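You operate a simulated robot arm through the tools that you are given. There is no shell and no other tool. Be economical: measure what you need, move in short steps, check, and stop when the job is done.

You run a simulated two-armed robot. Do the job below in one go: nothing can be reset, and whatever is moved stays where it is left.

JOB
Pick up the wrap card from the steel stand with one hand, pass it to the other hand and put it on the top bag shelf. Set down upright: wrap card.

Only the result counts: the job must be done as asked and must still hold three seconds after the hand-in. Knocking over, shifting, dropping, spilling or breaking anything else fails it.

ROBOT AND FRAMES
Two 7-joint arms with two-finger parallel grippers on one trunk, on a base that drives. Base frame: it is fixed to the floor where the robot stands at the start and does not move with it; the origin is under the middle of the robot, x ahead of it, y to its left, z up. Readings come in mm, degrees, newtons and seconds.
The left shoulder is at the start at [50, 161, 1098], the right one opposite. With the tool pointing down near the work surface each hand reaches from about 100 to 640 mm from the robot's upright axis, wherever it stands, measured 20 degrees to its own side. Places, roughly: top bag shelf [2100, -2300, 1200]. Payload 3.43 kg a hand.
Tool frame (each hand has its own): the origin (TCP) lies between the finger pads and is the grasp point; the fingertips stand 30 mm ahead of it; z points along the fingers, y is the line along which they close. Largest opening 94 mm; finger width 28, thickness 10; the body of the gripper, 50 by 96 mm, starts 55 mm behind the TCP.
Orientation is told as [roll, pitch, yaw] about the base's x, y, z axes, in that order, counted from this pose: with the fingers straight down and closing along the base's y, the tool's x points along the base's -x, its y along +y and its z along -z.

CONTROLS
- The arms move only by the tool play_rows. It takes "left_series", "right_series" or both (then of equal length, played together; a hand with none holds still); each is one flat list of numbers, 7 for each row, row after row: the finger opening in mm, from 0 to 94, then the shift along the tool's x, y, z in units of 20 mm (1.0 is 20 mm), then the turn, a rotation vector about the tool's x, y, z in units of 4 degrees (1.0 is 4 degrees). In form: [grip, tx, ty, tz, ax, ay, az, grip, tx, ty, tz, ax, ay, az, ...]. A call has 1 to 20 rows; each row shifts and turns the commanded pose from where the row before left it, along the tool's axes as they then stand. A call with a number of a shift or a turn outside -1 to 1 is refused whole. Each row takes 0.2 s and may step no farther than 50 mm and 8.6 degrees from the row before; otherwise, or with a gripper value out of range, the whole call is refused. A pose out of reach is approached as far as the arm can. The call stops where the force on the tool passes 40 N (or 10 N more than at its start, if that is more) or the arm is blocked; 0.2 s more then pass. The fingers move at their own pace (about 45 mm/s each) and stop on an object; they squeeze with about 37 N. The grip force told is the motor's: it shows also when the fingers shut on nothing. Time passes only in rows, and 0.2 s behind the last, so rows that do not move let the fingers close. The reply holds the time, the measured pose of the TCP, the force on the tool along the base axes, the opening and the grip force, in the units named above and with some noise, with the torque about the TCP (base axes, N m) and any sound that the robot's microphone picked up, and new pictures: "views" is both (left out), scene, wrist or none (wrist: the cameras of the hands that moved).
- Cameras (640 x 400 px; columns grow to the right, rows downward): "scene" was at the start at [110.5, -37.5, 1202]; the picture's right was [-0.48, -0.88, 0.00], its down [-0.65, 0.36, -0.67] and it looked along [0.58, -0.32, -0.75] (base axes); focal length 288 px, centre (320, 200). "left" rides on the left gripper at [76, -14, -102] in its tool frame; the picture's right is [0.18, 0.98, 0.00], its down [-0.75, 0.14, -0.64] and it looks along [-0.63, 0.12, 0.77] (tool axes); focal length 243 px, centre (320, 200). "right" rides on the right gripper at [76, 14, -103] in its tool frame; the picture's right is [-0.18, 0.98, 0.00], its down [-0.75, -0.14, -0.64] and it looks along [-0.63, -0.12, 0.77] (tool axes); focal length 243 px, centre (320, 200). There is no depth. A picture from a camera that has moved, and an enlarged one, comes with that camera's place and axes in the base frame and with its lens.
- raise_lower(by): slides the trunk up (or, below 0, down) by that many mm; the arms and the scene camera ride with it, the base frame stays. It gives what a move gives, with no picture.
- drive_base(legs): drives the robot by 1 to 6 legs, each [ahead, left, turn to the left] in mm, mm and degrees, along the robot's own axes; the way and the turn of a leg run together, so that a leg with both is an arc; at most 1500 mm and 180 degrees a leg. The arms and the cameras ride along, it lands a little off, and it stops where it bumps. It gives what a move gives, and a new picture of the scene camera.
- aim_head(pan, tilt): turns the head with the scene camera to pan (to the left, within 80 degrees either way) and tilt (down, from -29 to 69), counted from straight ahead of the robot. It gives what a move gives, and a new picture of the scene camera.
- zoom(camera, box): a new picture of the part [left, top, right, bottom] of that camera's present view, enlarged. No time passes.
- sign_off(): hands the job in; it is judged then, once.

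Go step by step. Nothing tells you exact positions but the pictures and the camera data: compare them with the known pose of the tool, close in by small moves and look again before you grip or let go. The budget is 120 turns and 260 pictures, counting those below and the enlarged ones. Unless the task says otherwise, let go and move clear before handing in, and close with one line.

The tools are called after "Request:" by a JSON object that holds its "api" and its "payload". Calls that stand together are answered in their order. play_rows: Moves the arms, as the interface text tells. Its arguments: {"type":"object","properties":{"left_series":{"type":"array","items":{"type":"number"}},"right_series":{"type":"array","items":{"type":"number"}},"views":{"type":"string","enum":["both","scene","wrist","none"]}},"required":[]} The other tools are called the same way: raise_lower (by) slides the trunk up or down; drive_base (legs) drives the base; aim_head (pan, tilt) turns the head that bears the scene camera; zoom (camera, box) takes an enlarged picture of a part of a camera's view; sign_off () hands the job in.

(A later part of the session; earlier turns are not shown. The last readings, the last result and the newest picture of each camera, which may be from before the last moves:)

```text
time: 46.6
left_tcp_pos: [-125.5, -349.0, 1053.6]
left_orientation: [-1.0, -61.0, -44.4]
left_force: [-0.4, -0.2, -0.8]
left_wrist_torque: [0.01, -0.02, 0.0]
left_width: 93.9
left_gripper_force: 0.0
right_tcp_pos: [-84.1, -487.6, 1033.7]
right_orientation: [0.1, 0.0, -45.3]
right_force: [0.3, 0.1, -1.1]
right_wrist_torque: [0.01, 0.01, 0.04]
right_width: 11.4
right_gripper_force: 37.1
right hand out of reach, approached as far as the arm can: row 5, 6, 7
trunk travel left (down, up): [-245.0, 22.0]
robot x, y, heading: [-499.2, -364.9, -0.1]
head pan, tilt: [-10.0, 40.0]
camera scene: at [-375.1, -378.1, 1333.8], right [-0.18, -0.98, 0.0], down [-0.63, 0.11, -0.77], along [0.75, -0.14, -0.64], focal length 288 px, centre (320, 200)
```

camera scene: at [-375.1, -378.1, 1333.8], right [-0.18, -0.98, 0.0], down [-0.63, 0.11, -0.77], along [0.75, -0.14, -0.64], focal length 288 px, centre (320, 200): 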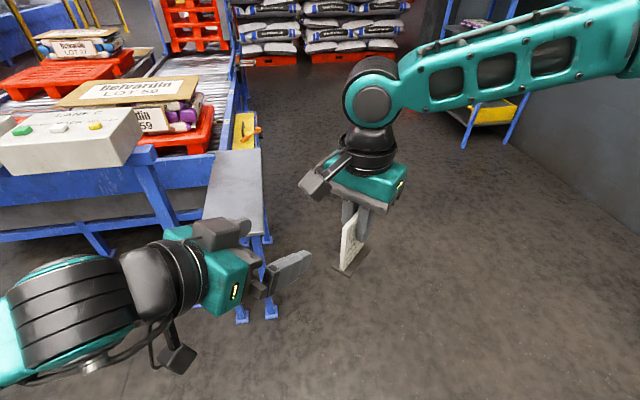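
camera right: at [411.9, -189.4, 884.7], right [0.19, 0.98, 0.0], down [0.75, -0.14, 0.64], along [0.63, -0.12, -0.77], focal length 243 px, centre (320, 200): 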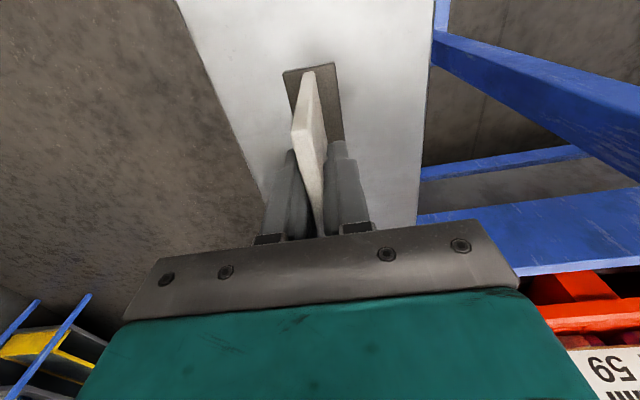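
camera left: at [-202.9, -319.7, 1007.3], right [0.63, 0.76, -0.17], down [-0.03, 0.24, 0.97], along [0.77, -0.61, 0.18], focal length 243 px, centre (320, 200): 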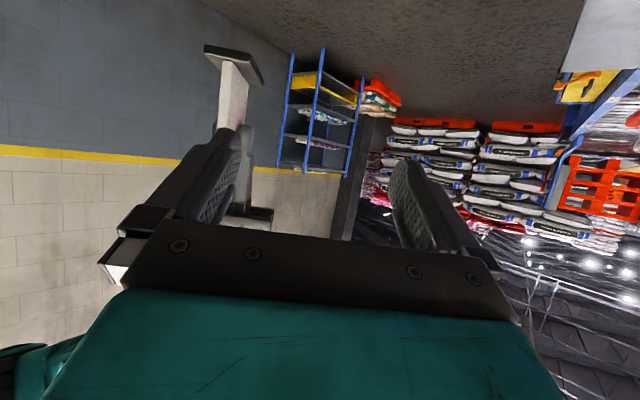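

Cross-body limits bind on both. If the card is turned to yaw −90° and the left hand points straight to the right (−y), its wrist stays on its own side; rotating both another −45°.

Request:
{"api": "play_rows", "payload": {"left_series": [94, 0.34, 0.71, -0.61, 0, 0, 0, 94, 0.34, 0.71, -0.61, 0, 0, 0, 94, 0.34, 0.71, -0.61, 0, 0, 0, 94, 0, 0, 0, 0.82, 0, 0.452, 94, 0, 0, 0, 0.82, 0, 0.452, 94, 0, 0, 0, 0.82, 0, 0.452, 94, 0, 0, 0, 0.82, 0, 0.452, 94, 0, 0, 0, 0.82, 0, 0.452, 94, 0, 0, 0, 0.82, 0, 0.452, 94, 0, 0, 0, 0.82, 0, 0.452, 94, 0, 0, 0, 0.82, 0, 0.452, 94, 0, 0, 0, 0.82, 0, 0.452, 94, 0, 0, 0, 0.82, 0, 0.452, 94, 0, 0, 0, 0.82, 0, 0.452, 94, 0, 0, 0, 0.82, 0, 0.452, 94, 0, 0, 0, 0, 0, 0], "right_series": [0, 0, 0, 0, 0, 0, 0, 0, 0, 0, 0, 0, 0, 0, 0, 0, 0, 0, 0, 0, 0, 0, 0, 0, 0, 0, 0, 0.94, 0, 0, 0, 0, 0, 0, 0.94, 0, 0, 0, 0, 0, 0, 0.94, 0, 0, 0, 0, 0, 0, 0.94, 0, 0, 0, 0, 0, 0, 0.94, 0, 0, 0, 0, 0, 0, 0.94, 0, 0, 0, 0, 0, 0, 0.94, 0, 0, 0, 0, 0, 0, 0.94, 0, 0, 0, 0, 0, 0, 0.94, 0, 0, 0, 0, 0, 0, 0.94, 0, 0, 0, 0, 0, 0, 0.94, 0, 0, 0, 0, 0, 0, 0.94, 0, 0, 0, 0, 0, 0, 0], "views": "both"}}

```text
time: 50.0
left_tcp_pos: [-151.6, -340.4, 1057.4]
left_orientation: [-3.7, -64.2, -86.2]
left_force: [0.4, -0.3, -0.1]
left_wrist_torque: [0.02, 0.03, 0.0]
left_width: 94.2
left_gripper_force: 0.0
left hand out of reach, approached as far as the arm can: row 3, 9, 10, 11, 12
right_tcp_pos: [-86.3, -488.4, 1033.6]
right_orientation: [-0.1, 0.1, -90.4]
right_force: [0.9, -0.7, 0.3]
right_wrist_torque: [-0.02, -0.02, 0.02]
right_width: 11.4
right_gripper_force: 36.4
trunk travel left (down, up): [-245.0, 22.0]
robot x, y, heading: [-502.7, -360.9, -0.2]
head pan, tilt: [-10.0, 40.0]
camera scene: at [-375.2, -377.8, 1333.8], right [-0.18, -0.98, 0.0], down [-0.63, 0.11, -0.77], along [0.75, -0.14, -0.64], focal length 288 px, centre (320, 200)
camera right: at [-72.8, -411.6, 1136.5], right [0.98, -0.19, 0.0], down [-0.15, -0.75, 0.64], along [-0.12, -0.63, -0.77], focal length 243 px, centre (320, 200)
camera left: at [-167.9, -214.5, 1033.1], right [0.98, 0.09, -0.19], down [0.16, 0.25, 0.95], along [0.13, -0.96, 0.23], focal length 243 px, centre (320, 200)
```

scene: 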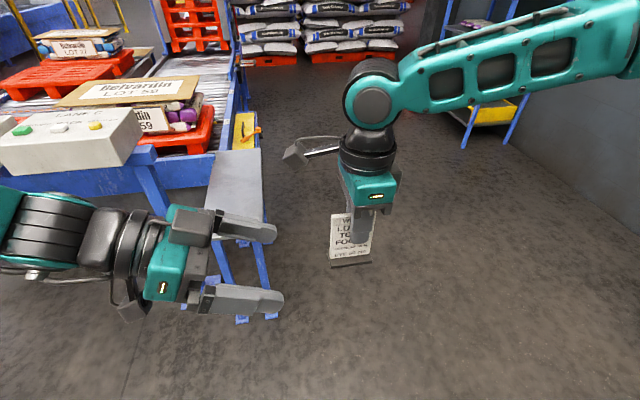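
right: 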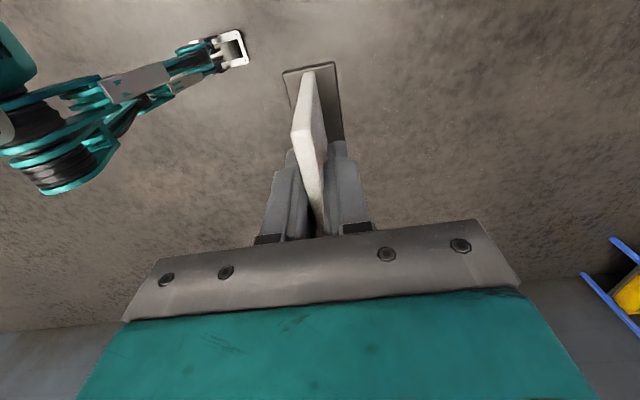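
left: 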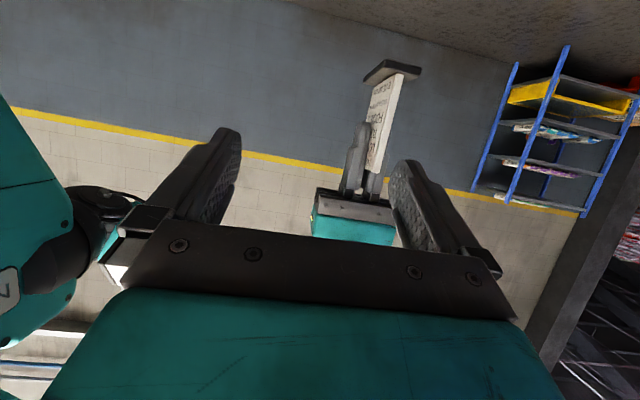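

The left hand's real axis now points almost exactly along −y, 25° downward, matching the card's plane. Move to pre-grasp facing the card's near edge.

Request:
{"api": "play_rows", "payload": {"left_series": [94, 0.21, 0.83, 0.6, 0, 0, 0, 94, 0.21, 0.83, 0.6, 0, 0, 0, 94, 0.21, 0.83, 0.6, 0, 0, 0, 94, 0.21, 0.83, 0.6, 0, 0, 0, 94, 0, 0, 0, 0, 0, 0], "views": "both"}}

```text
time: 51.2
left_tcp_pos: [-85.2, -377.9, 1018.2]
left_orientation: [-3.5, -64.3, -86.1]
left_force: [-0.4, 0.7, 0.4]
left_wrist_torque: [-0.02, -0.02, -0.02]
left_width: 94.1
left_gripper_force: 0.2
right_tcp_pos: [-86.6, -488.0, 1034.5]
right_orientation: [0.1, 0.2, -90.5]
right_force: [0.9, 0.2, -0.4]
right_wrist_torque: [0.04, -0.03, -0.01]
right_width: 11.5
right_gripper_force: 37.0
trunk travel left (down, up): [-245.0, 22.0]
robot x, y, heading: [-503.4, -361.1, -0.1]
head pan, tilt: [-10.0, 40.0]
camera scene: at [-375.3, -377.9, 1333.8], right [-0.18, -0.98, 0.0], down [-0.63, 0.11, -0.77], along [0.75, -0.14, -0.64], focal length 288 px, centre (320, 200)
camera left: at [-101.2, -251.7, 995.1], right [0.98, 0.09, -0.19], down [0.16, 0.25, 0.95], along [0.14, -0.96, 0.23], focal length 243 px, centre (320, 200)
```

scene: 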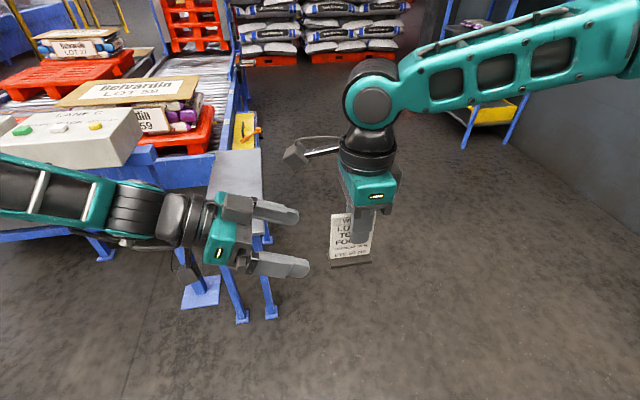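
left: 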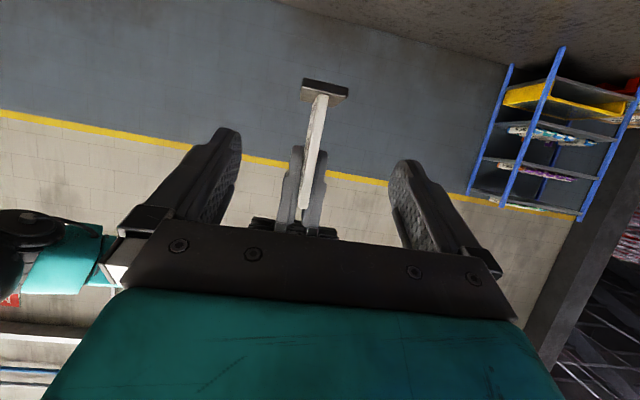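

Nicely aligned. Advance 60 mm along the fingers, then check.

Request:
{"api": "play_rows", "payload": {"left_series": [94, 0, 0, 0.75, 0, 0, 0, 94, 0, 0, 0.75, 0, 0, 0, 94, 0, 0, 0.75, 0, 0, 0, 94, 0, 0, 0.75, 0, 0, 0, 94, 0, 0, 0, 0, 0, 0], "views": "both"}}

Request:
{"api": "zoom", "payload": {"camera": "scene", "box": [240, 170, 400, 290]}}

```text
time: 52.4
left_tcp_pos: [-85.4, -431.4, 993.9]
left_orientation: [-3.6, -64.3, -86.1]
left_force: [-0.7, -0.5, 0.6]
left_wrist_torque: [-0.01, 0.01, 0.01]
left_width: 93.6
left_gripper_force: 0.0
right_tcp_pos: [-85.7, -488.9, 1034.0]
right_orientation: [0.0, 0.1, -90.5]
right_force: [-0.3, 0.3, -0.2]
right_wrist_torque: [0.01, -0.02, 0.0]
right_width: 11.3
right_gripper_force: 37.2
trunk travel left (down, up): [-245.0, 22.0]
robot x, y, heading: [-496.8, -364.1, -0.2]
head pan, tilt: [-10.0, 40.0]
camera scene: at [-375.2, -377.9, 1333.8], right [-0.18, -0.98, 0.0], down [-0.63, 0.11, -0.77], along [0.75, -0.14, -0.64], focal length 288 px, centre (320, 200)
camera left: at [-102.5, -305.5, 969.8], right [0.98, 0.09, -0.19], down [0.16, 0.25, 0.95], along [0.14, -0.96, 0.23], focal length 243 px, centre (320, 200)
```

scene: 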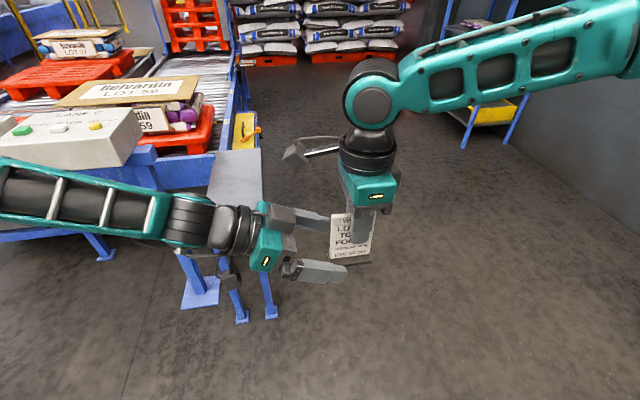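
left: 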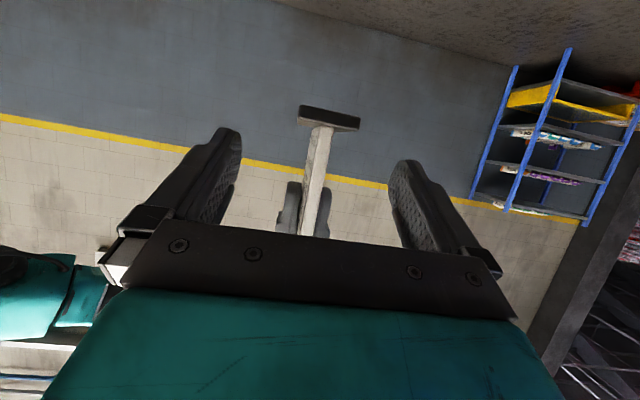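

```text
3.33 times, centred on (320, 230) of scene
camera zoom: at [-375.2, -377.9, 1333.8], right [-0.18, -0.98, 0.0], down [-0.63, 0.11, -0.77], along [0.75, -0.14, -0.64], focal length 959 px, centre (320, 100)
```

zoom: 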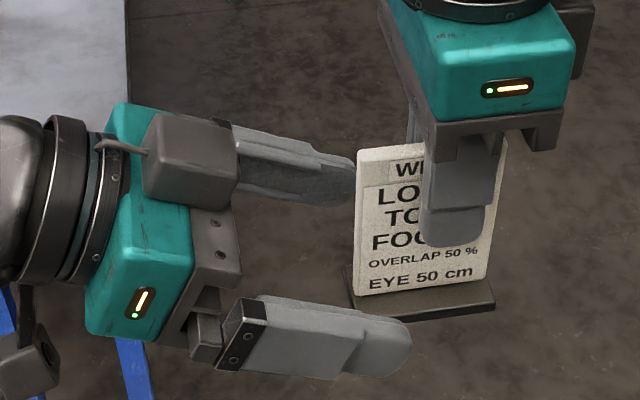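

All consistent. Advance the last 28 mm and close the left hand.

Request:
{"api": "play_rows", "payload": {"left_series": [94, 0, 0, 0.7, 0, 0, 0, 94, 0, 0, 0.7, 0, 0, 0, 94, 0, 0, 0, 0, 0, 0], "views": "none"}}

Request:
{"api": "zoom", "payload": {"camera": "scene", "box": [240, 170, 400, 290]}}

Request:
{"api": "zoom", "payload": {"camera": "left", "box": [200, 60, 440, 260]}}

```text
time: 53.2
left_tcp_pos: [-83.4, -453.5, 981.8]
left_orientation: [-3.7, -64.1, -86.2]
left_force: [0.1, 0.8, 0.1]
left_wrist_torque: [0.01, 0.02, -0.01]
left_width: 94.2
left_gripper_force: 0.0
right_tcp_pos: [-86.7, -488.3, 1034.2]
right_orientation: [0.1, 0.0, -90.5]
right_force: [-0.2, 0.4, -0.6]
right_wrist_torque: [0.01, -0.01, -0.01]
right_width: 11.2
right_gripper_force: 37.2
trunk travel left (down, up): [-245.0, 22.0]
robot x, y, heading: [-500.6, -360.8, 0.2]
head pan, tilt: [-10.0, 40.0]
```

```text
3.33 times, centred on (320, 230) of scene
camera zoom: at [-375.2, -377.9, 1333.8], right [-0.18, -0.98, 0.0], down [-0.63, 0.11, -0.77], along [0.75, -0.14, -0.64], focal length 959 px, centre (320, 100)
```

zoom: 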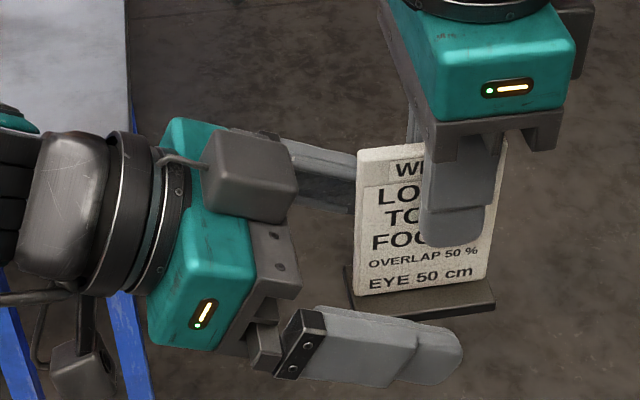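

```text
2.00 times, centred on (320, 160) of left
camera zoom: at [-101.8, -329.1, 956.8], right [0.98, 0.09, -0.19], down [0.16, 0.25, 0.95], along [0.14, -0.96, 0.23], focal length 485 px, centre (320, 280)
```

zoom: 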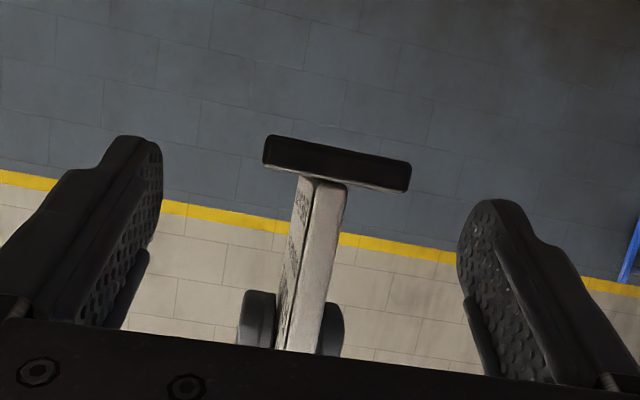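

Request:
{"api": "play_rows", "payload": {"left_series": [94, -0.05, -0.12, 0.25, 0, 0, 0, 60, 0, 0, 0, 0, 0, 0, 40, 0, 0, 0, 0, 0, 0, 25, 0, 0, 0, 0, 0, 0, 0, 0, 0, 0, 0, 0, 0, 0, 0, 0, 0, 0, 0, 0, 0, 0, 0, 0, 0, 0, 0, 0, 0, 0, 0, 0, 0], "views": "both"}}

Request:
{"api": "zoom", "payload": {"camera": "scene", "box": [240, 170, 400, 290]}}

```text
refused: series must hold 7 numbers for each row
```

```text
3.33 times, centred on (320, 230) of scene
camera zoom: at [-375.2, -377.9, 1333.8], right [-0.18, -0.98, 0.0], down [-0.63, 0.11, -0.77], along [0.75, -0.14, -0.64], focal length 959 px, centre (320, 100)
```

zoom: 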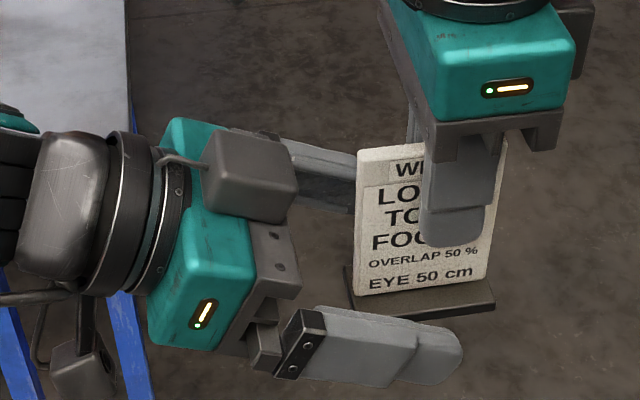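

The row count was off in my call; nothing moved. Repeating it correctly.

Request:
{"api": "play_rows", "payload": {"left_series": [94, -0.05, -0.12, 0.25, 0, 0, 0, 60, 0, 0, 0, 0, 0, 0, 40, 0, 0, 0, 0, 0, 0, 25, 0, 0, 0, 0, 0, 0, 0, 0, 0, 0, 0, 0, 0, 0, 0, 0, 0, 0, 0, 0, 0, 0, 0, 0, 0, 0, 0, 0, 0, 0, 0, 0, 0, 0], "views": "none"}}

Request:
{"api": "zoom", "payload": {"camera": "scene", "box": [240, 170, 400, 290]}}

```text
time: 55.0
left_tcp_pos: [-86.7, -460.0, 979.5]
left_orientation: [-3.5, -64.3, -86.1]
left_force: [5.8, -2.2, -2.1]
left_wrist_torque: [0.04, 0.16, -0.01]
left_width: 34.9
left_gripper_force: 37.1
right_tcp_pos: [-86.5, -489.1, 1033.1]
right_orientation: [0.0, 0.1, -90.4]
right_force: [-6.9, 2.6, 2.3]
right_wrist_torque: [0.18, 0.23, 0.14]
right_width: 11.4
right_gripper_force: 36.8
trunk travel left (down, up): [-245.0, 22.0]
robot x, y, heading: [-498.3, -365.2, -0.4]
head pan, tilt: [-10.0, 40.0]
```

```text
3.33 times, centred on (320, 230) of scene
camera zoom: at [-375.1, -378.0, 1333.8], right [-0.18, -0.98, 0.0], down [-0.63, 0.11, -0.77], along [0.75, -0.14, -0.64], focal length 959 px, centre (320, 100)
```

zoom: 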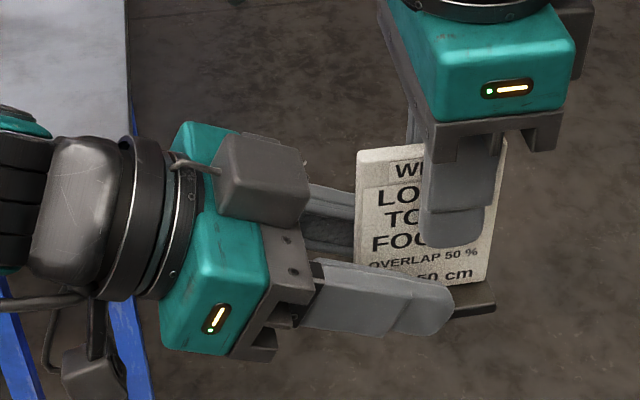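

The left fingers stopped at 35 mm, so they touch something other than the card face: either the foot or the right fingertips. Looking closely.

Request:
{"api": "zoom", "payload": {"camera": "left", "box": [220, 60, 420, 260]}}

Request:
{"api": "zoom", "payload": {"camera": "right", "box": [220, 20, 420, 240]}}

```text
2.00 times, centred on (320, 160) of left
camera zoom: at [-104.0, -334.0, 955.4], right [0.98, 0.09, -0.19], down [0.16, 0.25, 0.95], along [0.14, -0.96, 0.23], focal length 485 px, centre (320, 280)
```

zoom: 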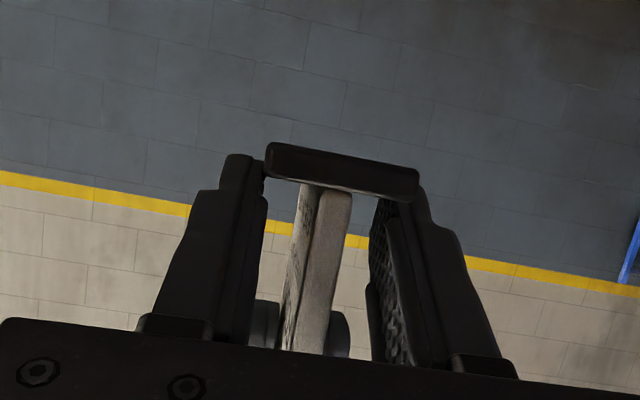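

```text
1.82 times, centred on (320, 130) of right
camera zoom: at [-73.3, -411.6, 1136.5], right [0.98, -0.19, 0.0], down [-0.15, -0.75, 0.64], along [-0.12, -0.63, -0.77], focal length 441 px, centre (320, 327)
```

zoom: 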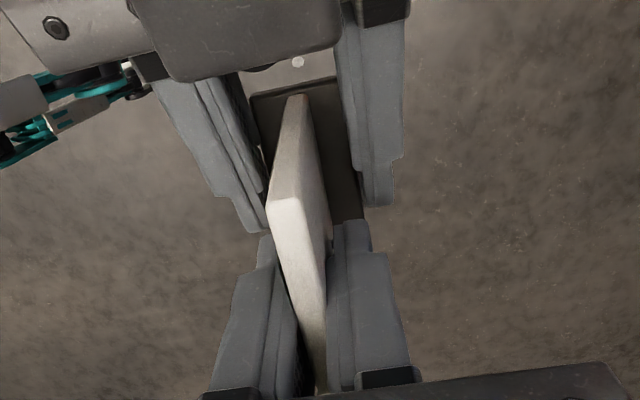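

The left fingers caught the foot's sides. Open, rise ~10 mm and retreat a few mm, then close again on the card face between foot and right fingertips.

Request:
{"api": "play_rows", "payload": {"left_series": [60, 0, 0, 0, 0, 0, 0, 70, 0, 0, 0, 0, 0, 0, 70, -0.17, 0, -0.22, 0, 0, 0, 70, -0.17, 0, -0.22, 0, 0, 0, 50, 0, 0, 0, 0, 0, 0, 30, 0, 0, 0, 0, 0, 0, 0, 0, 0, 0, 0, 0, 0, 0, 0, 0, 0, 0, 0, 0, 0, 0, 0, 0, 0, 0, 0, 0, 0, 0, 0, 0, 0, 0], "views": "none"}}

Request:
{"api": "zoom", "payload": {"camera": "scene", "box": [240, 170, 400, 290]}}

Request:
{"api": "zoom", "payload": {"camera": "left", "box": [220, 60, 420, 260]}}

```text
time: 57.2
left_tcp_pos: [-87.4, -453.9, 988.0]
left_orientation: [-3.5, -64.1, -86.2]
left_force: [4.3, -0.4, -0.3]
left_wrist_torque: [0.01, -0.39, -0.15]
left_width: 11.7
left_gripper_force: 36.7
right_tcp_pos: [-86.1, -489.0, 1032.6]
right_orientation: [0.0, 0.0, -90.4]
right_force: [-2.7, 0.5, 0.0]
right_wrist_torque: [0.03, 0.58, 0.24]
right_width: 11.3
right_gripper_force: 37.5
trunk travel left (down, up): [-245.0, 22.0]
robot x, y, heading: [-501.7, -363.0, -0.4]
head pan, tilt: [-10.0, 40.0]
```

```text
3.33 times, centred on (320, 230) of scene
camera zoom: at [-375.1, -378.0, 1333.8], right [-0.18, -0.98, 0.0], down [-0.63, 0.11, -0.77], along [0.75, -0.14, -0.64], focal length 959 px, centre (320, 100)
```

zoom: 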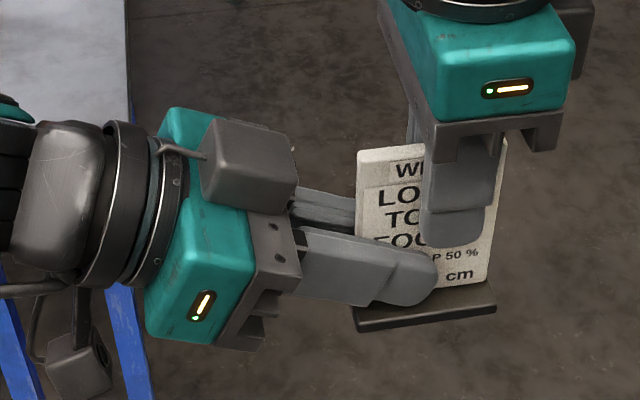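

```text
2.00 times, centred on (320, 160) of left
camera zoom: at [-104.2, -328.8, 965.0], right [0.98, 0.09, -0.19], down [0.16, 0.25, 0.95], along [0.14, -0.96, 0.23], focal length 485 px, centre (320, 280)
```

zoom: 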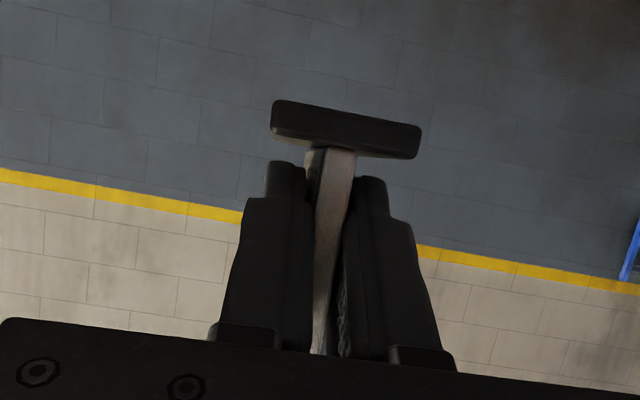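

The left hand now holds the card face (11.7 mm). Open the right hand and lift it away.

Request:
{"api": "play_rows", "payload": {"right_series": [20, 0, 0, 0, 0, 0, 0, 40, 0, 0, 0, 0, 0, 0, 50, 0, 0, 0, 0, 0, 0, 50, 0, 0, -0.5, 0, 0, 0, 50, 0, 0, -1, 0, 0, 0, 50, 0, 0, -1, 0, 0, 0, 50, 0, 0, -1, 0, 0, 0, 50, 0, 0, -1, 0, 0, 0, 50, 0, 0, 0, 0, 0, 0], "views": "both"}}

```text
time: 59.2
left_tcp_pos: [-88.9, -454.5, 989.0]
left_orientation: [-3.7, -64.2, -86.1]
left_force: [-0.2, 0.5, -0.6]
left_wrist_torque: [0.03, -0.03, 0.03]
left_width: 11.7
left_gripper_force: 37.0
right_tcp_pos: [-84.6, -489.3, 1122.2]
right_orientation: [0.0, 0.0, -90.5]
right_force: [0.1, -0.4, -0.1]
right_wrist_torque: [-0.02, -0.02, -0.01]
right_width: 50.1
right_gripper_force: 0.1
trunk travel left (down, up): [-245.0, 22.0]
robot x, y, heading: [-501.5, -364.4, -0.2]
head pan, tilt: [-10.0, 40.0]
camera scene: at [-375.1, -378.0, 1333.8], right [-0.18, -0.98, 0.0], down [-0.63, 0.11, -0.77], along [0.75, -0.14, -0.64], focal length 288 px, centre (320, 200)
camera right: at [-71.8, -411.4, 1225.1], right [0.98, -0.19, 0.0], down [-0.15, -0.75, 0.64], along [-0.12, -0.63, -0.77], focal length 243 px, centre (320, 200)
```

scene: 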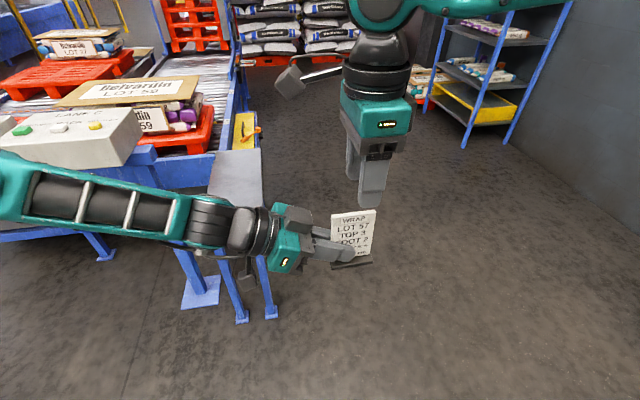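
right: 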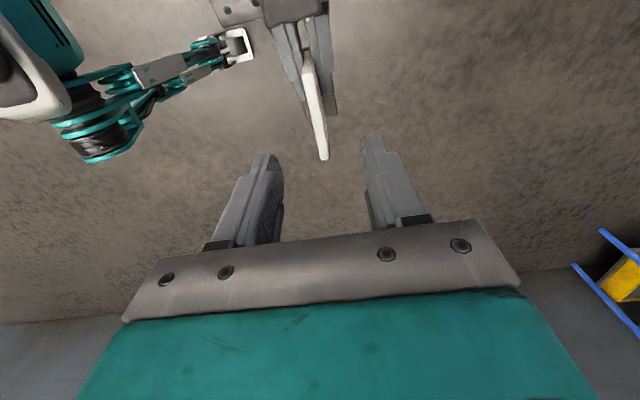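

Handover done; only the left hand holds the card. Move the right hand aside and swing the left hand back toward forward.

Request:
{"api": "play_rows", "payload": {"right_series": [50, -1, 0, 0, 0, 0, 0, 50, -1, 0, 0, 0, 0, 0, 50, -1, 0, 0, 0, 0, 0, 50, -1, 0, 0, 0, 0, 0, 50, -1, -0.4, 0, 0, 0, 0, 50, -1, -0.4, 0, 0, 0, 0, 50, -1, -0.4, 0, 0, 0, 0, 50, -1, -0.4, 0, 0, 0, 0, 50, -1, -0.4, 0, 0, 0, 0, 50, -1, -0.4, 0, 0, 0, 0, 50, 0, 0, 0, 0, 0, -0.94, 50, 0, 0, 0, 0, 0, -0.94, 50, 0, 0, 0, 0, 0, -0.94, 50, 0, 0, 0, 0, 0, -0.94, 50, 0, 0, 0, 0, 0, -0.94], "left_series": [0, 0.43, 0, -0.9, 0, 0, 0, 0, 0.43, 0, -0.9, 0, 0, 0, 0, 0.43, 0, -0.9, 0, 0, 0, 0, 0, 0, 0, -0.841, -0.023, -0.404, 0, 0, 0, 0, -0.841, -0.023, -0.404, 0, 0, 0, 0, -0.841, -0.023, -0.404, 0, 0, 0, 0, -0.841, -0.023, -0.404, 0, 0, 0, 0, -0.841, -0.023, -0.404, 0, 0, 0, 0, -0.841, -0.023, -0.404, 0, 0, 0, 0, -0.841, -0.023, -0.404, 0, 0, 0, 0, -0.841, -0.023, -0.404, 0, 0, 0, 0, -0.841, -0.023, -0.404, 0, 0, 0, 0, -0.841, -0.023, -0.404, 0, 0, 0, 0, -0.841, -0.023, -0.404, 0, 0, 0, 0, -0.841, -0.023, -0.404], "views": "none"}}

Request:
{"api": "drive_base", "payload": {"legs": [[0, -900, 0], [1500, 0, 0]]}}

Request:
{"api": "aim_head", "payload": {"pan": -45, "tilt": 8}}

```text
time: 62.4
left_tcp_pos: [-88.0, -394.2, 989.2]
left_orientation: [-3.5, -64.1, -45.2]
left_force: [0.2, 0.4, -1.6]
left_wrist_torque: [0.03, 0.04, 0.01]
left_width: 11.3
left_gripper_force: 36.5
left hand out of reach, approached as far as the arm can: row 15
right_tcp_pos: [-135.7, -688.0, 1123.1]
right_orientation: [-0.1, 0.0, -71.6]
right_force: [-0.9, 0.2, -0.6]
right_wrist_torque: [0.0, 0.0, 0.01]
right_width: 50.0
right_gripper_force: 0.0
trunk travel left (down, up): [-245.0, 22.0]
robot x, y, heading: [-500.2, -363.2, -0.2]
head pan, tilt: [-10.0, 40.0]
```

```text
time: 77.7
left_tcp_pos: [1392.9, -1340.4, 990.3]
left_orientation: [-3.5, -64.1, -46.7]
left_force: [-0.3, 0.2, -1.1]
left_wrist_torque: [0.0, 0.03, 0.01]
left_width: 11.3
left_gripper_force: 37.5
right_tcp_pos: [1337.9, -1631.0, 1123.0]
right_orientation: [0.1, -0.1, -73.2]
right_force: [1.0, 0.3, 0.3]
right_wrist_torque: [0.02, 0.03, -0.02]
right_width: 50.2
right_gripper_force: 0.0
trunk travel left (down, up): [-245.0, 22.0]
robot x, y, heading: [982.4, -1296.7, -1.6]
head pan, tilt: [-10.0, 40.0]
camera scene: at [1106.8, -1316.0, 1333.8], right [-0.2, -0.98, 0.0], down [-0.63, 0.13, -0.77], along [0.75, -0.16, -0.64], focal length 288 px, centre (320, 200)
```

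scene: 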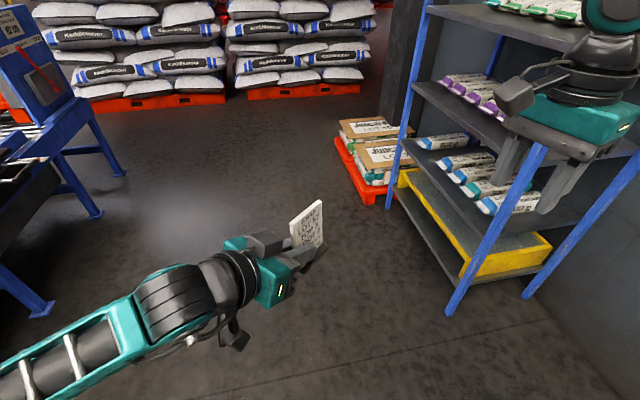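

```text
time: 78.7
left_tcp_pos: [1394.1, -1340.7, 989.0]
left_orientation: [-3.5, -64.1, -46.6]
left_force: [0.5, -0.1, 0.1]
left_wrist_torque: [0.0, 0.01, 0.01]
left_width: 11.3
left_gripper_force: 37.3
right_tcp_pos: [1339.0, -1631.4, 1121.7]
right_orientation: [0.1, 0.1, -73.2]
right_force: [0.7, 0.2, 0.5]
right_wrist_torque: [-0.04, 0.02, -0.01]
right_width: 50.1
right_gripper_force: 0.1
trunk travel left (down, up): [-245.0, 22.0]
robot x, y, heading: [982.5, -1294.5, -1.7]
head pan, tilt: [-45.0, 8.0]
camera scene: at [1087.0, -1366.1, 1384.7], right [-0.73, -0.69, 0.0], down [-0.1, 0.1, -0.99], along [0.68, -0.72, -0.14], focal length 288 px, centre (320, 200)
```

scene: 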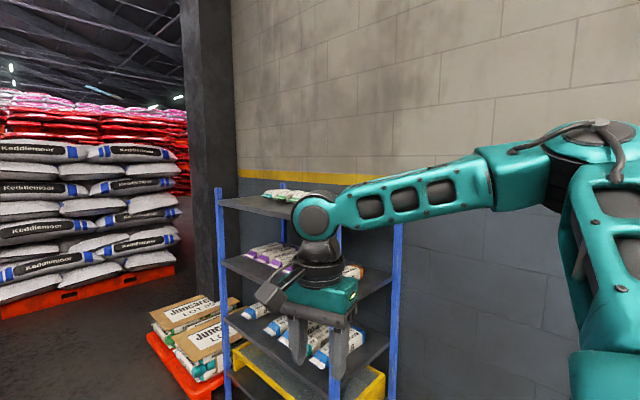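

The rack is about x 1695–2520 with its front at y≈-2105 (facing +y) and its back at the wall. I'll swing the left hand to point forward, raise it, and then turn toward the rack to see the top shelf.

Request:
{"api": "play_rows", "payload": {"left_series": [0, 0.3, 0.71, -0.63, 0, 0, 0, 0, 0.3, 0.71, -0.63, 0, 0, 0, 0, 0.3, 0.71, -0.63, 0, 0, 0, 0, 0.3, 0.71, -0.63, 0, 0, 0, 0, 0.3, 0.71, -0.63, 0, 0, 0, 0, -0.67, -0.02, -0.32, -0.841, -0.023, -0.404, 0, -0.67, -0.02, -0.32, -0.841, -0.023, -0.404, 0, -0.67, -0.02, -0.32, -0.841, -0.023, -0.404, 0, -0.67, -0.02, -0.32, -0.841, -0.023, -0.404, 0, -0.67, -0.02, -0.32, -0.841, -0.023, -0.404, 0, -0.67, -0.02, -0.32, -0.841, -0.023, -0.404, 0, -0.67, -0.02, -0.32, -0.841, -0.023, -0.404, 0, -0.67, -0.02, -0.32, -0.841, -0.023, -0.404, 0, -0.67, -0.02, -0.32, -0.841, -0.023, -0.404, 0, -0.67, -0.02, -0.32, -0.841, -0.023, -0.404, 0, -0.67, -0.02, -0.32, -0.841, -0.023, -0.404, 0, -0.67, -0.02, -0.32, -0.841, -0.023, -0.404, 0, 0, 0, 0, 0, 0, 0], "views": "wrist"}}

```text
time: 82.5
left_tcp_pos: [1410.1, -1211.9, 1154.8]
left_orientation: [-3.3, -64.0, -2.2]
left_force: [-0.7, -0.8, 0.0]
left_wrist_torque: [0.01, 0.06, 0.02]
left_width: 11.4
left_gripper_force: 37.2
left hand out of reach, approached as far as the arm can: row 10, 11, 12
right_tcp_pos: [1338.5, -1631.4, 1121.5]
right_orientation: [0.0, 0.0, -73.3]
right_force: [0.2, 0.1, -1.5]
right_wrist_torque: [0.01, 0.03, 0.03]
right_width: 50.1
right_gripper_force: 0.2
trunk travel left (down, up): [-245.0, 22.0]
robot x, y, heading: [979.2, -1297.7, -1.9]
head pan, tilt: [-45.0, 8.0]
camera left: at [1283.4, -1215.9, 1131.6], right [0.0, 0.98, -0.19], down [-0.23, 0.19, 0.95], along [0.97, 0.04, 0.23], focal length 243 px, centre (320, 200)
```

left: 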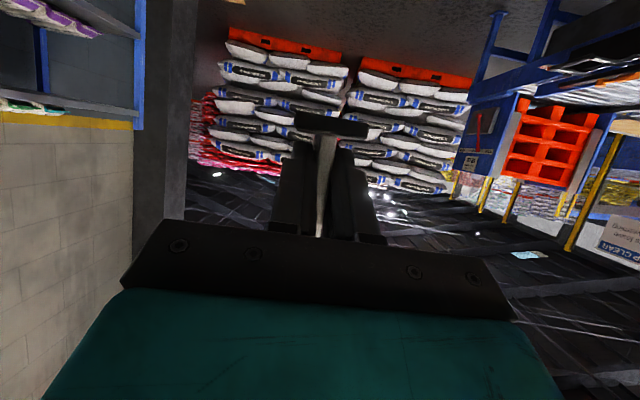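

Card points forward. Pull the right hand back, then drive to in front of the rack and turn to face it.

Request:
{"api": "play_rows", "payload": {"right_series": [50, 0.28, -0.9, 0, 0, 0, 0, 50, 0.28, -0.9, 0, 0, 0, 0, 50, 0.28, -0.9, 0, 0, 0, 0, 50, 0.28, -0.9, 0, 0, 0, 0, 50, 0.28, -0.9, 0, 0, 0, 0, 50, 0.28, -0.9, 0, 0, 0, 0, 50, 0.28, -0.9, 0, 0, 0, 0], "views": "none"}}

Request:
{"api": "drive_base", "payload": {"legs": [[1050, 0, 0], [0, 0, -88]]}}

Request:
{"api": "aim_head", "payload": {"pan": 0, "tilt": 20}}

```text
time: 84.1
left_tcp_pos: [1410.0, -1212.1, 1154.2]
left_orientation: [-3.2, -64.1, -2.2]
left_force: [0.0, -0.2, -1.2]
left_wrist_torque: [-0.01, 0.03, 0.01]
left_width: 11.3
left_gripper_force: 37.2
right_tcp_pos: [1206.7, -1628.8, 1121.2]
right_orientation: [-0.1, -0.1, -73.3]
right_force: [0.6, -0.8, 0.3]
right_wrist_torque: [0.03, -0.01, 0.02]
right_width: 50.2
right_gripper_force: 0.0
trunk travel left (down, up): [-245.0, 22.0]
robot x, y, heading: [982.1, -1294.9, -1.6]
head pan, tilt: [-45.0, 8.0]
```

```text
time: 93.3
left_tcp_pos: [2128.1, -1759.3, 1155.4]
left_orientation: [-3.1, -64.0, -91.5]
left_force: [0.6, 0.2, -0.4]
left_wrist_torque: [0.0, -0.03, 0.01]
left_width: 11.3
left_gripper_force: 37.1
right_tcp_pos: [1708.0, -1561.2, 1122.8]
right_orientation: [0.0, 0.0, -162.5]
right_force: [-0.1, 1.1, 0.2]
right_wrist_torque: [0.01, -0.01, -0.02]
right_width: 50.2
right_gripper_force: 0.1
trunk travel left (down, up): [-245.0, 22.0]
robot x, y, heading: [2038.7, -1328.4, -91.2]
head pan, tilt: [-45.0, 8.0]
camera scene: at [1972.6, -1435.0, 1384.7], right [-0.69, 0.72, 0.0], down [0.1, 0.1, -0.99], along [-0.71, -0.69, -0.14], focal length 288 px, centre (320, 200)
```

scene: 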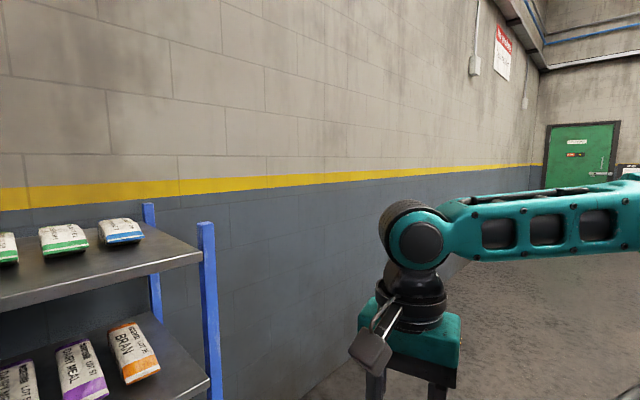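

```text
time: 94.4
left_tcp_pos: [2128.2, -1758.2, 1155.0]
left_orientation: [-3.1, -64.1, -91.6]
left_force: [-0.4, 0.4, -0.5]
left_wrist_torque: [0.0, 0.02, -0.02]
left_width: 11.3
left_gripper_force: 36.6
right_tcp_pos: [1708.0, -1561.0, 1122.0]
right_orientation: [0.0, 0.1, -162.6]
right_force: [-0.6, 0.0, -0.2]
right_wrist_torque: [0.02, -0.03, 0.01]
right_width: 50.1
right_gripper_force: 0.0
trunk travel left (down, up): [-245.0, 22.0]
robot x, y, heading: [2038.7, -1333.8, -91.2]
head pan, tilt: [0.0, 20.0]
camera scene: at [2037.5, -1464.0, 1365.2], right [-1.0, 0.02, 0.0], down [0.01, 0.34, -0.94], along [-0.02, -0.94, -0.34], focal length 288 px, centre (320, 200)
```

scene: 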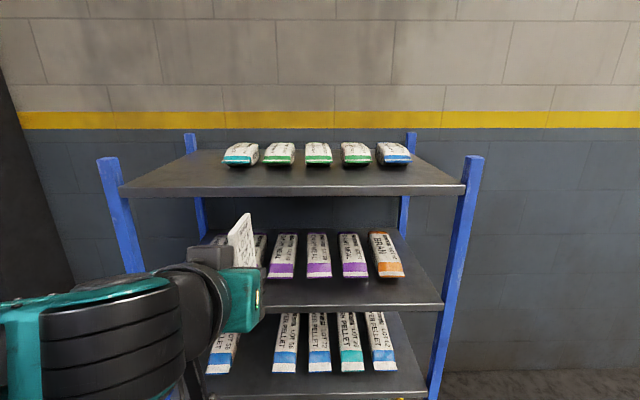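

The top shelf is clear in front of the five sachets; surface about z≈1158. I'll raise the trunk fully and lift the left hand, pulled back slightly for reach.

Request:
{"api": "raise_lower", "payload": {"by": 22}}

Request:
{"api": "play_rows", "payload": {"left_series": [0, 0.43, 0, -0.9, 0, 0, 0, 0, 0.43, 0, -0.9, 0, 0, 0, 0, -0.89, -0.02, -0.43, 0, 0, 0, 0, -0.89, -0.02, -0.43, 0, 0, 0, 0, -0.89, -0.02, -0.43, 0, 0, 0, 0, -0.89, -0.02, -0.43, 0, 0, 0, 0, -0.45, -0.01, -0.22, 0, 0, 0, 0, 0, 0, 0, 0, 0, 0], "views": "both"}}

```text
time: 95.1
left_tcp_pos: [2127.8, -1759.9, 1176.6]
left_orientation: [-3.2, -64.1, -91.7]
left_force: [1.3, 0.4, -1.1]
left_wrist_torque: [0.0, 0.0, -0.01]
left_width: 11.5
left_gripper_force: 37.2
right_tcp_pos: [1708.4, -1561.6, 1144.2]
right_orientation: [0.0, 0.0, -162.6]
right_force: [-0.3, -0.1, -0.1]
right_wrist_torque: [0.01, 0.0, 0.01]
right_width: 49.9
right_gripper_force: 0.0
trunk travel left (down, up): [-267.0, 0.0]
robot x, y, heading: [2036.1, -1330.3, -91.2]
head pan, tilt: [0.0, 20.0]
```

```text
time: 96.9
left_tcp_pos: [2118.2, -1737.0, 1268.2]
left_orientation: [-3.2, -64.0, -91.6]
left_force: [0.2, 0.0, -0.2]
left_wrist_torque: [0.01, -0.01, 0.02]
left_width: 11.5
left_gripper_force: 36.4
left hand out of reach, approached as far as the arm can: row 1, 2
right_tcp_pos: [1708.7, -1560.9, 1143.9]
right_orientation: [0.1, 0.0, -162.6]
right_force: [-1.2, 0.5, 0.2]
right_wrist_torque: [0.02, 0.01, -0.01]
right_width: 49.9
right_gripper_force: 0.0
trunk travel left (down, up): [-267.0, 0.0]
robot x, y, heading: [2036.8, -1333.2, -91.3]
head pan, tilt: [0.0, 20.0]
camera scene: at [2037.6, -1464.0, 1386.9], right [-1.0, 0.02, 0.0], down [0.01, 0.34, -0.94], along [-0.02, -0.94, -0.34], focal length 288 px, centre (320, 200)
camera left: at [2112.7, -1610.3, 1245.1], right [0.98, 0.0, -0.19], down [0.18, 0.23, 0.95], along [0.05, -0.97, 0.23], focal length 243 px, centre (320, 200)
```

scene: 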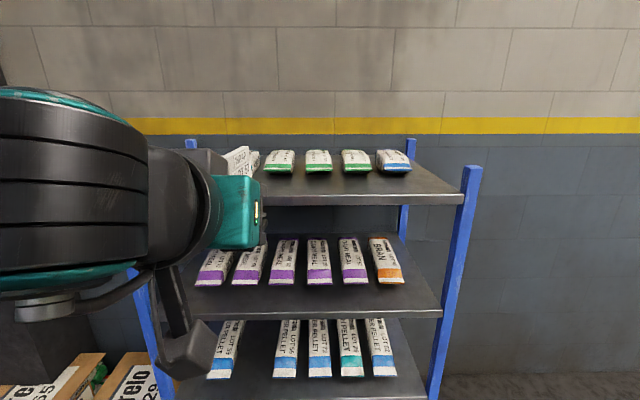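
left: 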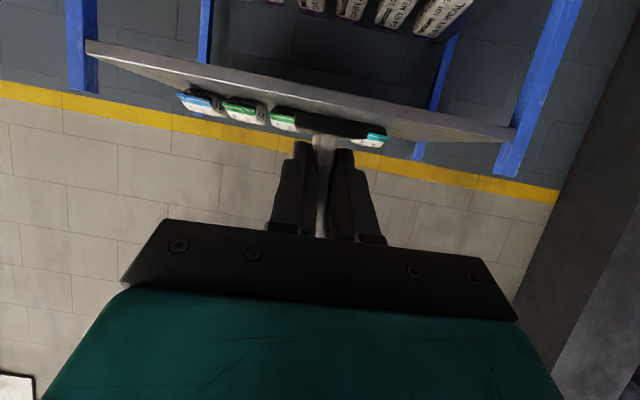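

Height is fine now (foot bottom ≈1217). I'll measure the shelf surface via the right-front corner in both cameras.

Request:
{"api": "zoom", "payload": {"camera": "scene", "box": [400, 140, 500, 240]}}

Request:
{"api": "zoom", "payload": {"camera": "left", "box": [60, 10, 160, 110]}}

Request:
{"api": "zoom", "payload": {"camera": "left", "box": [240, 70, 400, 190]}}

```text
4.00 times, centred on (450, 190) of scene
camera zoom: at [2037.6, -1464.0, 1386.9], right [-1.0, 0.02, 0.0], down [0.01, 0.34, -0.94], along [-0.02, -0.94, -0.34], focal length 1151 px, centre (-200, 240)
```

zoom: 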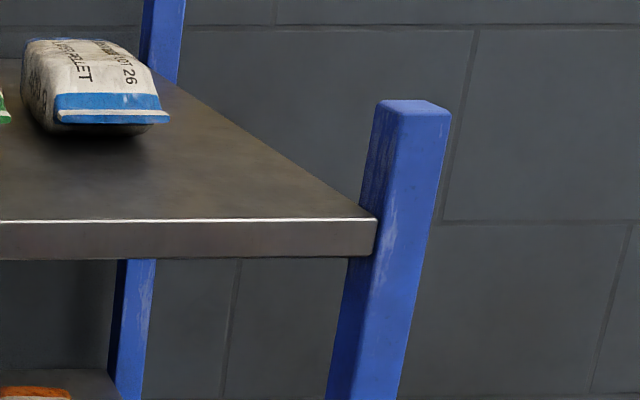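

```text
4.00 times, centred on (110, 60) of left
camera zoom: at [2112.7, -1610.3, 1245.1], right [0.98, 0.0, -0.19], down [0.18, 0.23, 0.95], along [0.05, -0.97, 0.23], focal length 970 px, centre (1160, 760)
```

zoom: 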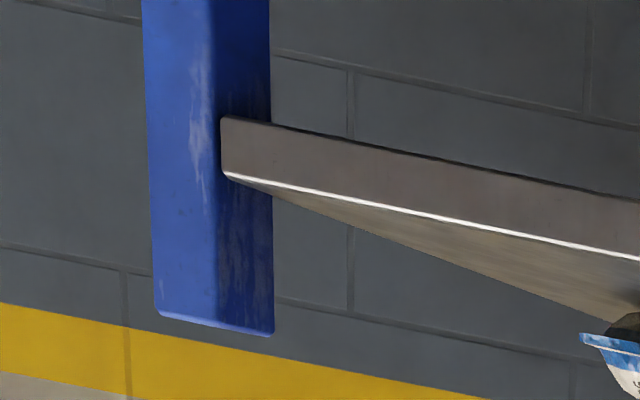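

```text
3.33 times, centred on (320, 130) of left
camera zoom: at [2112.7, -1610.3, 1245.1], right [0.98, 0.0, -0.19], down [0.18, 0.23, 0.95], along [0.05, -0.97, 0.23], focal length 809 px, centre (320, 433)
```

zoom: 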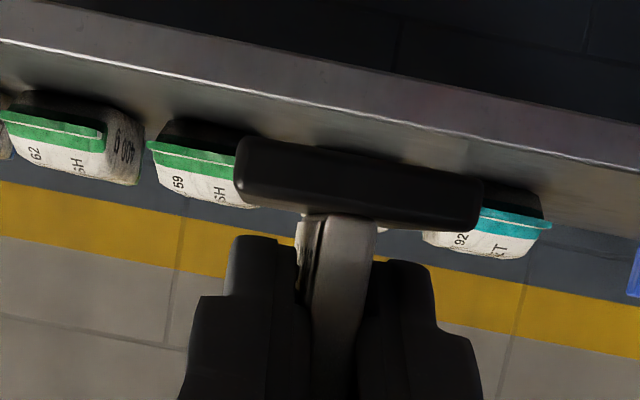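

Shelf surface ≈1182, front edge y≈-2058; the foot is level and ~35 mm above it. Drive 290 mm toward the rack, then re-measure.

Request:
{"api": "drive_base", "payload": {"legs": [[290, 0, 1.2]]}}

Request:
{"api": "aim_head", "payload": {"pan": 20, "tilt": 30}}

Request:
{"api": "zoom", "payload": {"camera": "left", "box": [0, 0, 640, 400]}}

```text
time: 98.9
left_tcp_pos: [2122.2, -2025.6, 1268.9]
left_orientation: [-3.2, -64.1, -90.5]
left_force: [0.8, -1.5, -1.5]
left_wrist_torque: [-0.01, -0.01, 0.0]
left_width: 11.3
left_gripper_force: 37.4
right_tcp_pos: [1708.9, -1858.8, 1144.3]
right_orientation: [0.0, 0.0, -161.6]
right_force: [-0.3, 0.4, -0.9]
right_wrist_torque: [0.0, -0.03, -0.03]
right_width: 50.1
right_gripper_force: 0.1
trunk travel left (down, up): [-267.0, 0.0]
robot x, y, heading: [2035.8, -1622.4, -90.2]
head pan, tilt: [0.0, 20.0]
camera scene: at [2036.9, -1754.5, 1386.8], right [-1.0, 0.0, 0.0], down [0.0, 0.34, -0.94], along [0.0, -0.94, -0.34], focal length 288 px, centre (320, 200)
```

scene: 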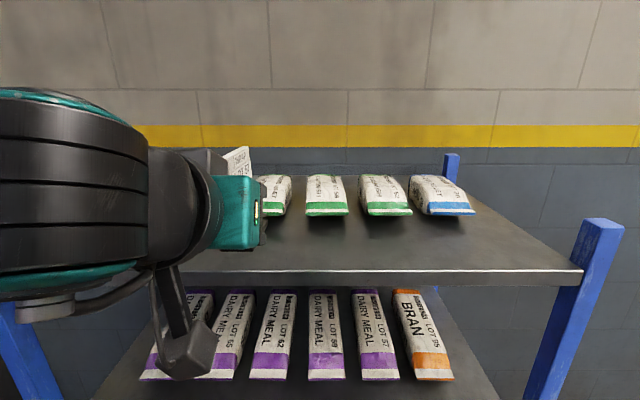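

```text
time: 99.8
left_tcp_pos: [2123.2, -2025.4, 1268.2]
left_orientation: [-3.2, -64.0, -90.5]
left_force: [0.2, 0.0, -1.9]
left_wrist_torque: [0.05, 0.0, 0.02]
left_width: 11.6
left_gripper_force: 37.4
right_tcp_pos: [1709.4, -1856.6, 1144.3]
right_orientation: [0.1, 0.0, -161.6]
right_force: [0.2, -0.2, 0.0]
right_wrist_torque: [-0.02, -0.01, -0.01]
right_width: 50.2
right_gripper_force: 0.1
trunk travel left (down, up): [-267.0, 0.0]
robot x, y, heading: [2038.5, -1619.5, -90.1]
head pan, tilt: [20.0, 30.0]
camera scene: at [2067.8, -1745.8, 1370.9], right [-0.94, -0.34, 0.0], down [-0.17, 0.47, -0.87], along [0.29, -0.81, -0.5], focal length 288 px, centre (320, 200)
```

scene: 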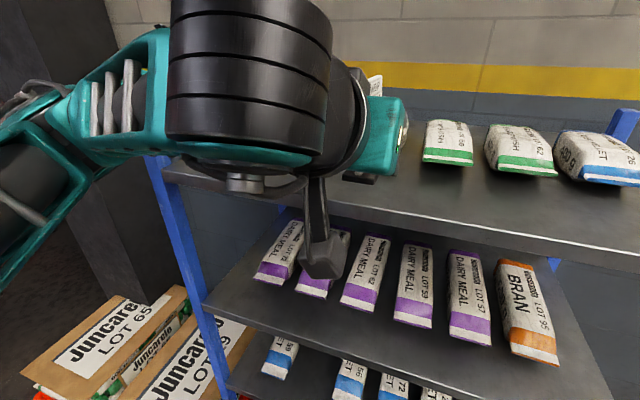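

```text
1.00 times, centred on (320, 200) of left (not enlarged: the box is as wide or as high as the picture)
camera zoom: at [2114.9, -1898.7, 1244.9], right [0.98, 0.02, -0.19], down [0.18, 0.24, 0.95], along [0.07, -0.97, 0.23], focal length 243 px, centre (320, 200)
```

zoom: 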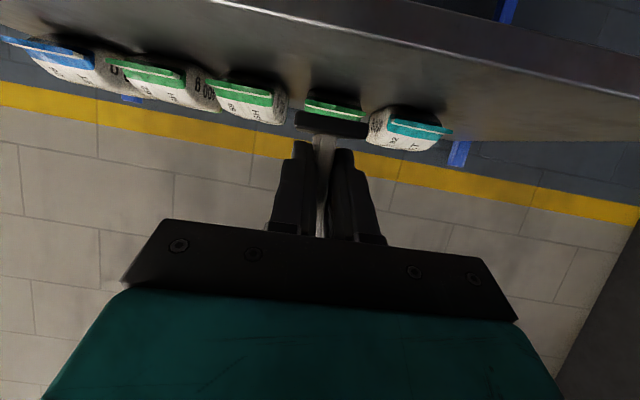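

Foot bottom measured from the wrist view is ~36 mm below the TCP (≈1232), so about 50 mm above the shelf. Extend the arm forward 82 mm over the shelf.

Request:
{"api": "play_rows", "payload": {"left_series": [0, -0.43, 0, 0.9, 0, 0, 0, 0, -0.43, 0, 0.9, 0, 0, 0, 0, -0.43, 0, 0.9, 0, 0, 0, 0, -0.43, 0, 0.9, 0, 0, 0, 0, 0, 0, 0, 0, 0, 0], "views": "both"}}

Request:
{"api": "zoom", "payload": {"camera": "left", "box": [220, 40, 420, 165]}}

```text
time: 101.0
left_tcp_pos: [2116.8, -2105.6, 1268.4]
left_orientation: [-3.3, -63.9, -90.5]
left_force: [-0.2, -0.4, -0.6]
left_wrist_torque: [0.04, -0.01, 0.05]
left_width: 11.2
left_gripper_force: 37.3
right_tcp_pos: [1709.1, -1857.8, 1145.0]
right_orientation: [0.0, -0.1, -161.4]
right_force: [-0.1, 0.0, -0.3]
right_wrist_torque: [-0.03, -0.01, 0.03]
right_width: 49.6
right_gripper_force: 0.1
trunk travel left (down, up): [-267.0, 0.0]
robot x, y, heading: [2032.2, -1620.1, -90.0]
head pan, tilt: [20.0, 30.0]
camera scene: at [2067.9, -1745.6, 1370.9], right [-0.94, -0.34, 0.0], down [-0.17, 0.47, -0.87], along [0.3, -0.81, -0.5], focal length 288 px, centre (320, 200)
camera left: at [2109.7, -1979.6, 1244.7], right [0.98, 0.02, -0.19], down [0.18, 0.24, 0.95], along [0.07, -0.97, 0.23], focal length 243 px, centre (320, 200)
```

scene: 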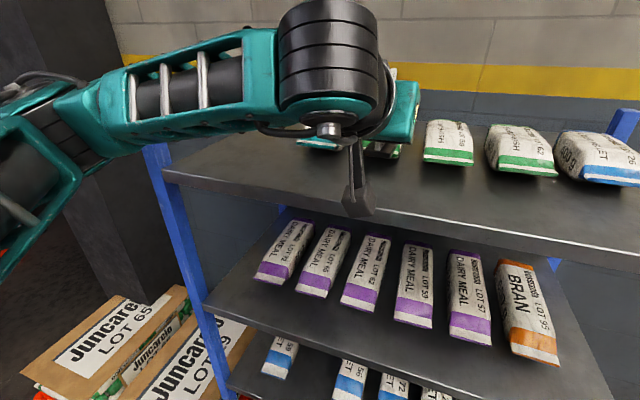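
left: 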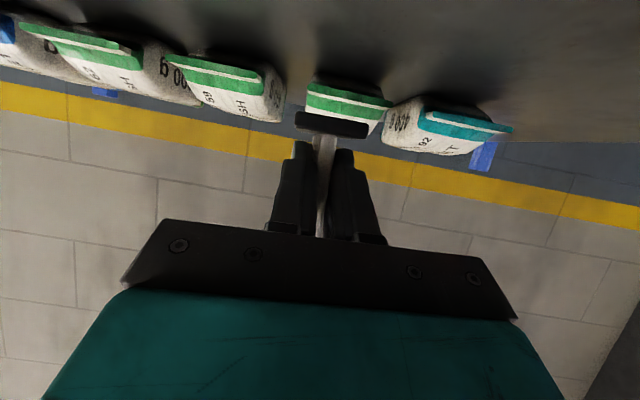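

```text
3.20 times, centred on (320, 102) of left
camera zoom: at [2109.7, -1979.6, 1244.7], right [0.98, 0.02, -0.19], down [0.18, 0.24, 0.95], along [0.07, -0.97, 0.23], focal length 776 px, centre (320, 512)
```

zoom: 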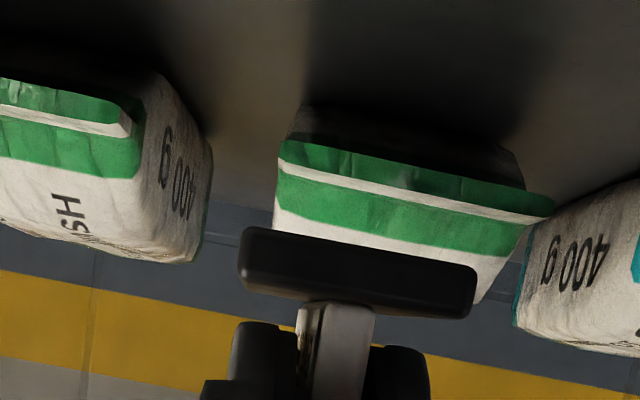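

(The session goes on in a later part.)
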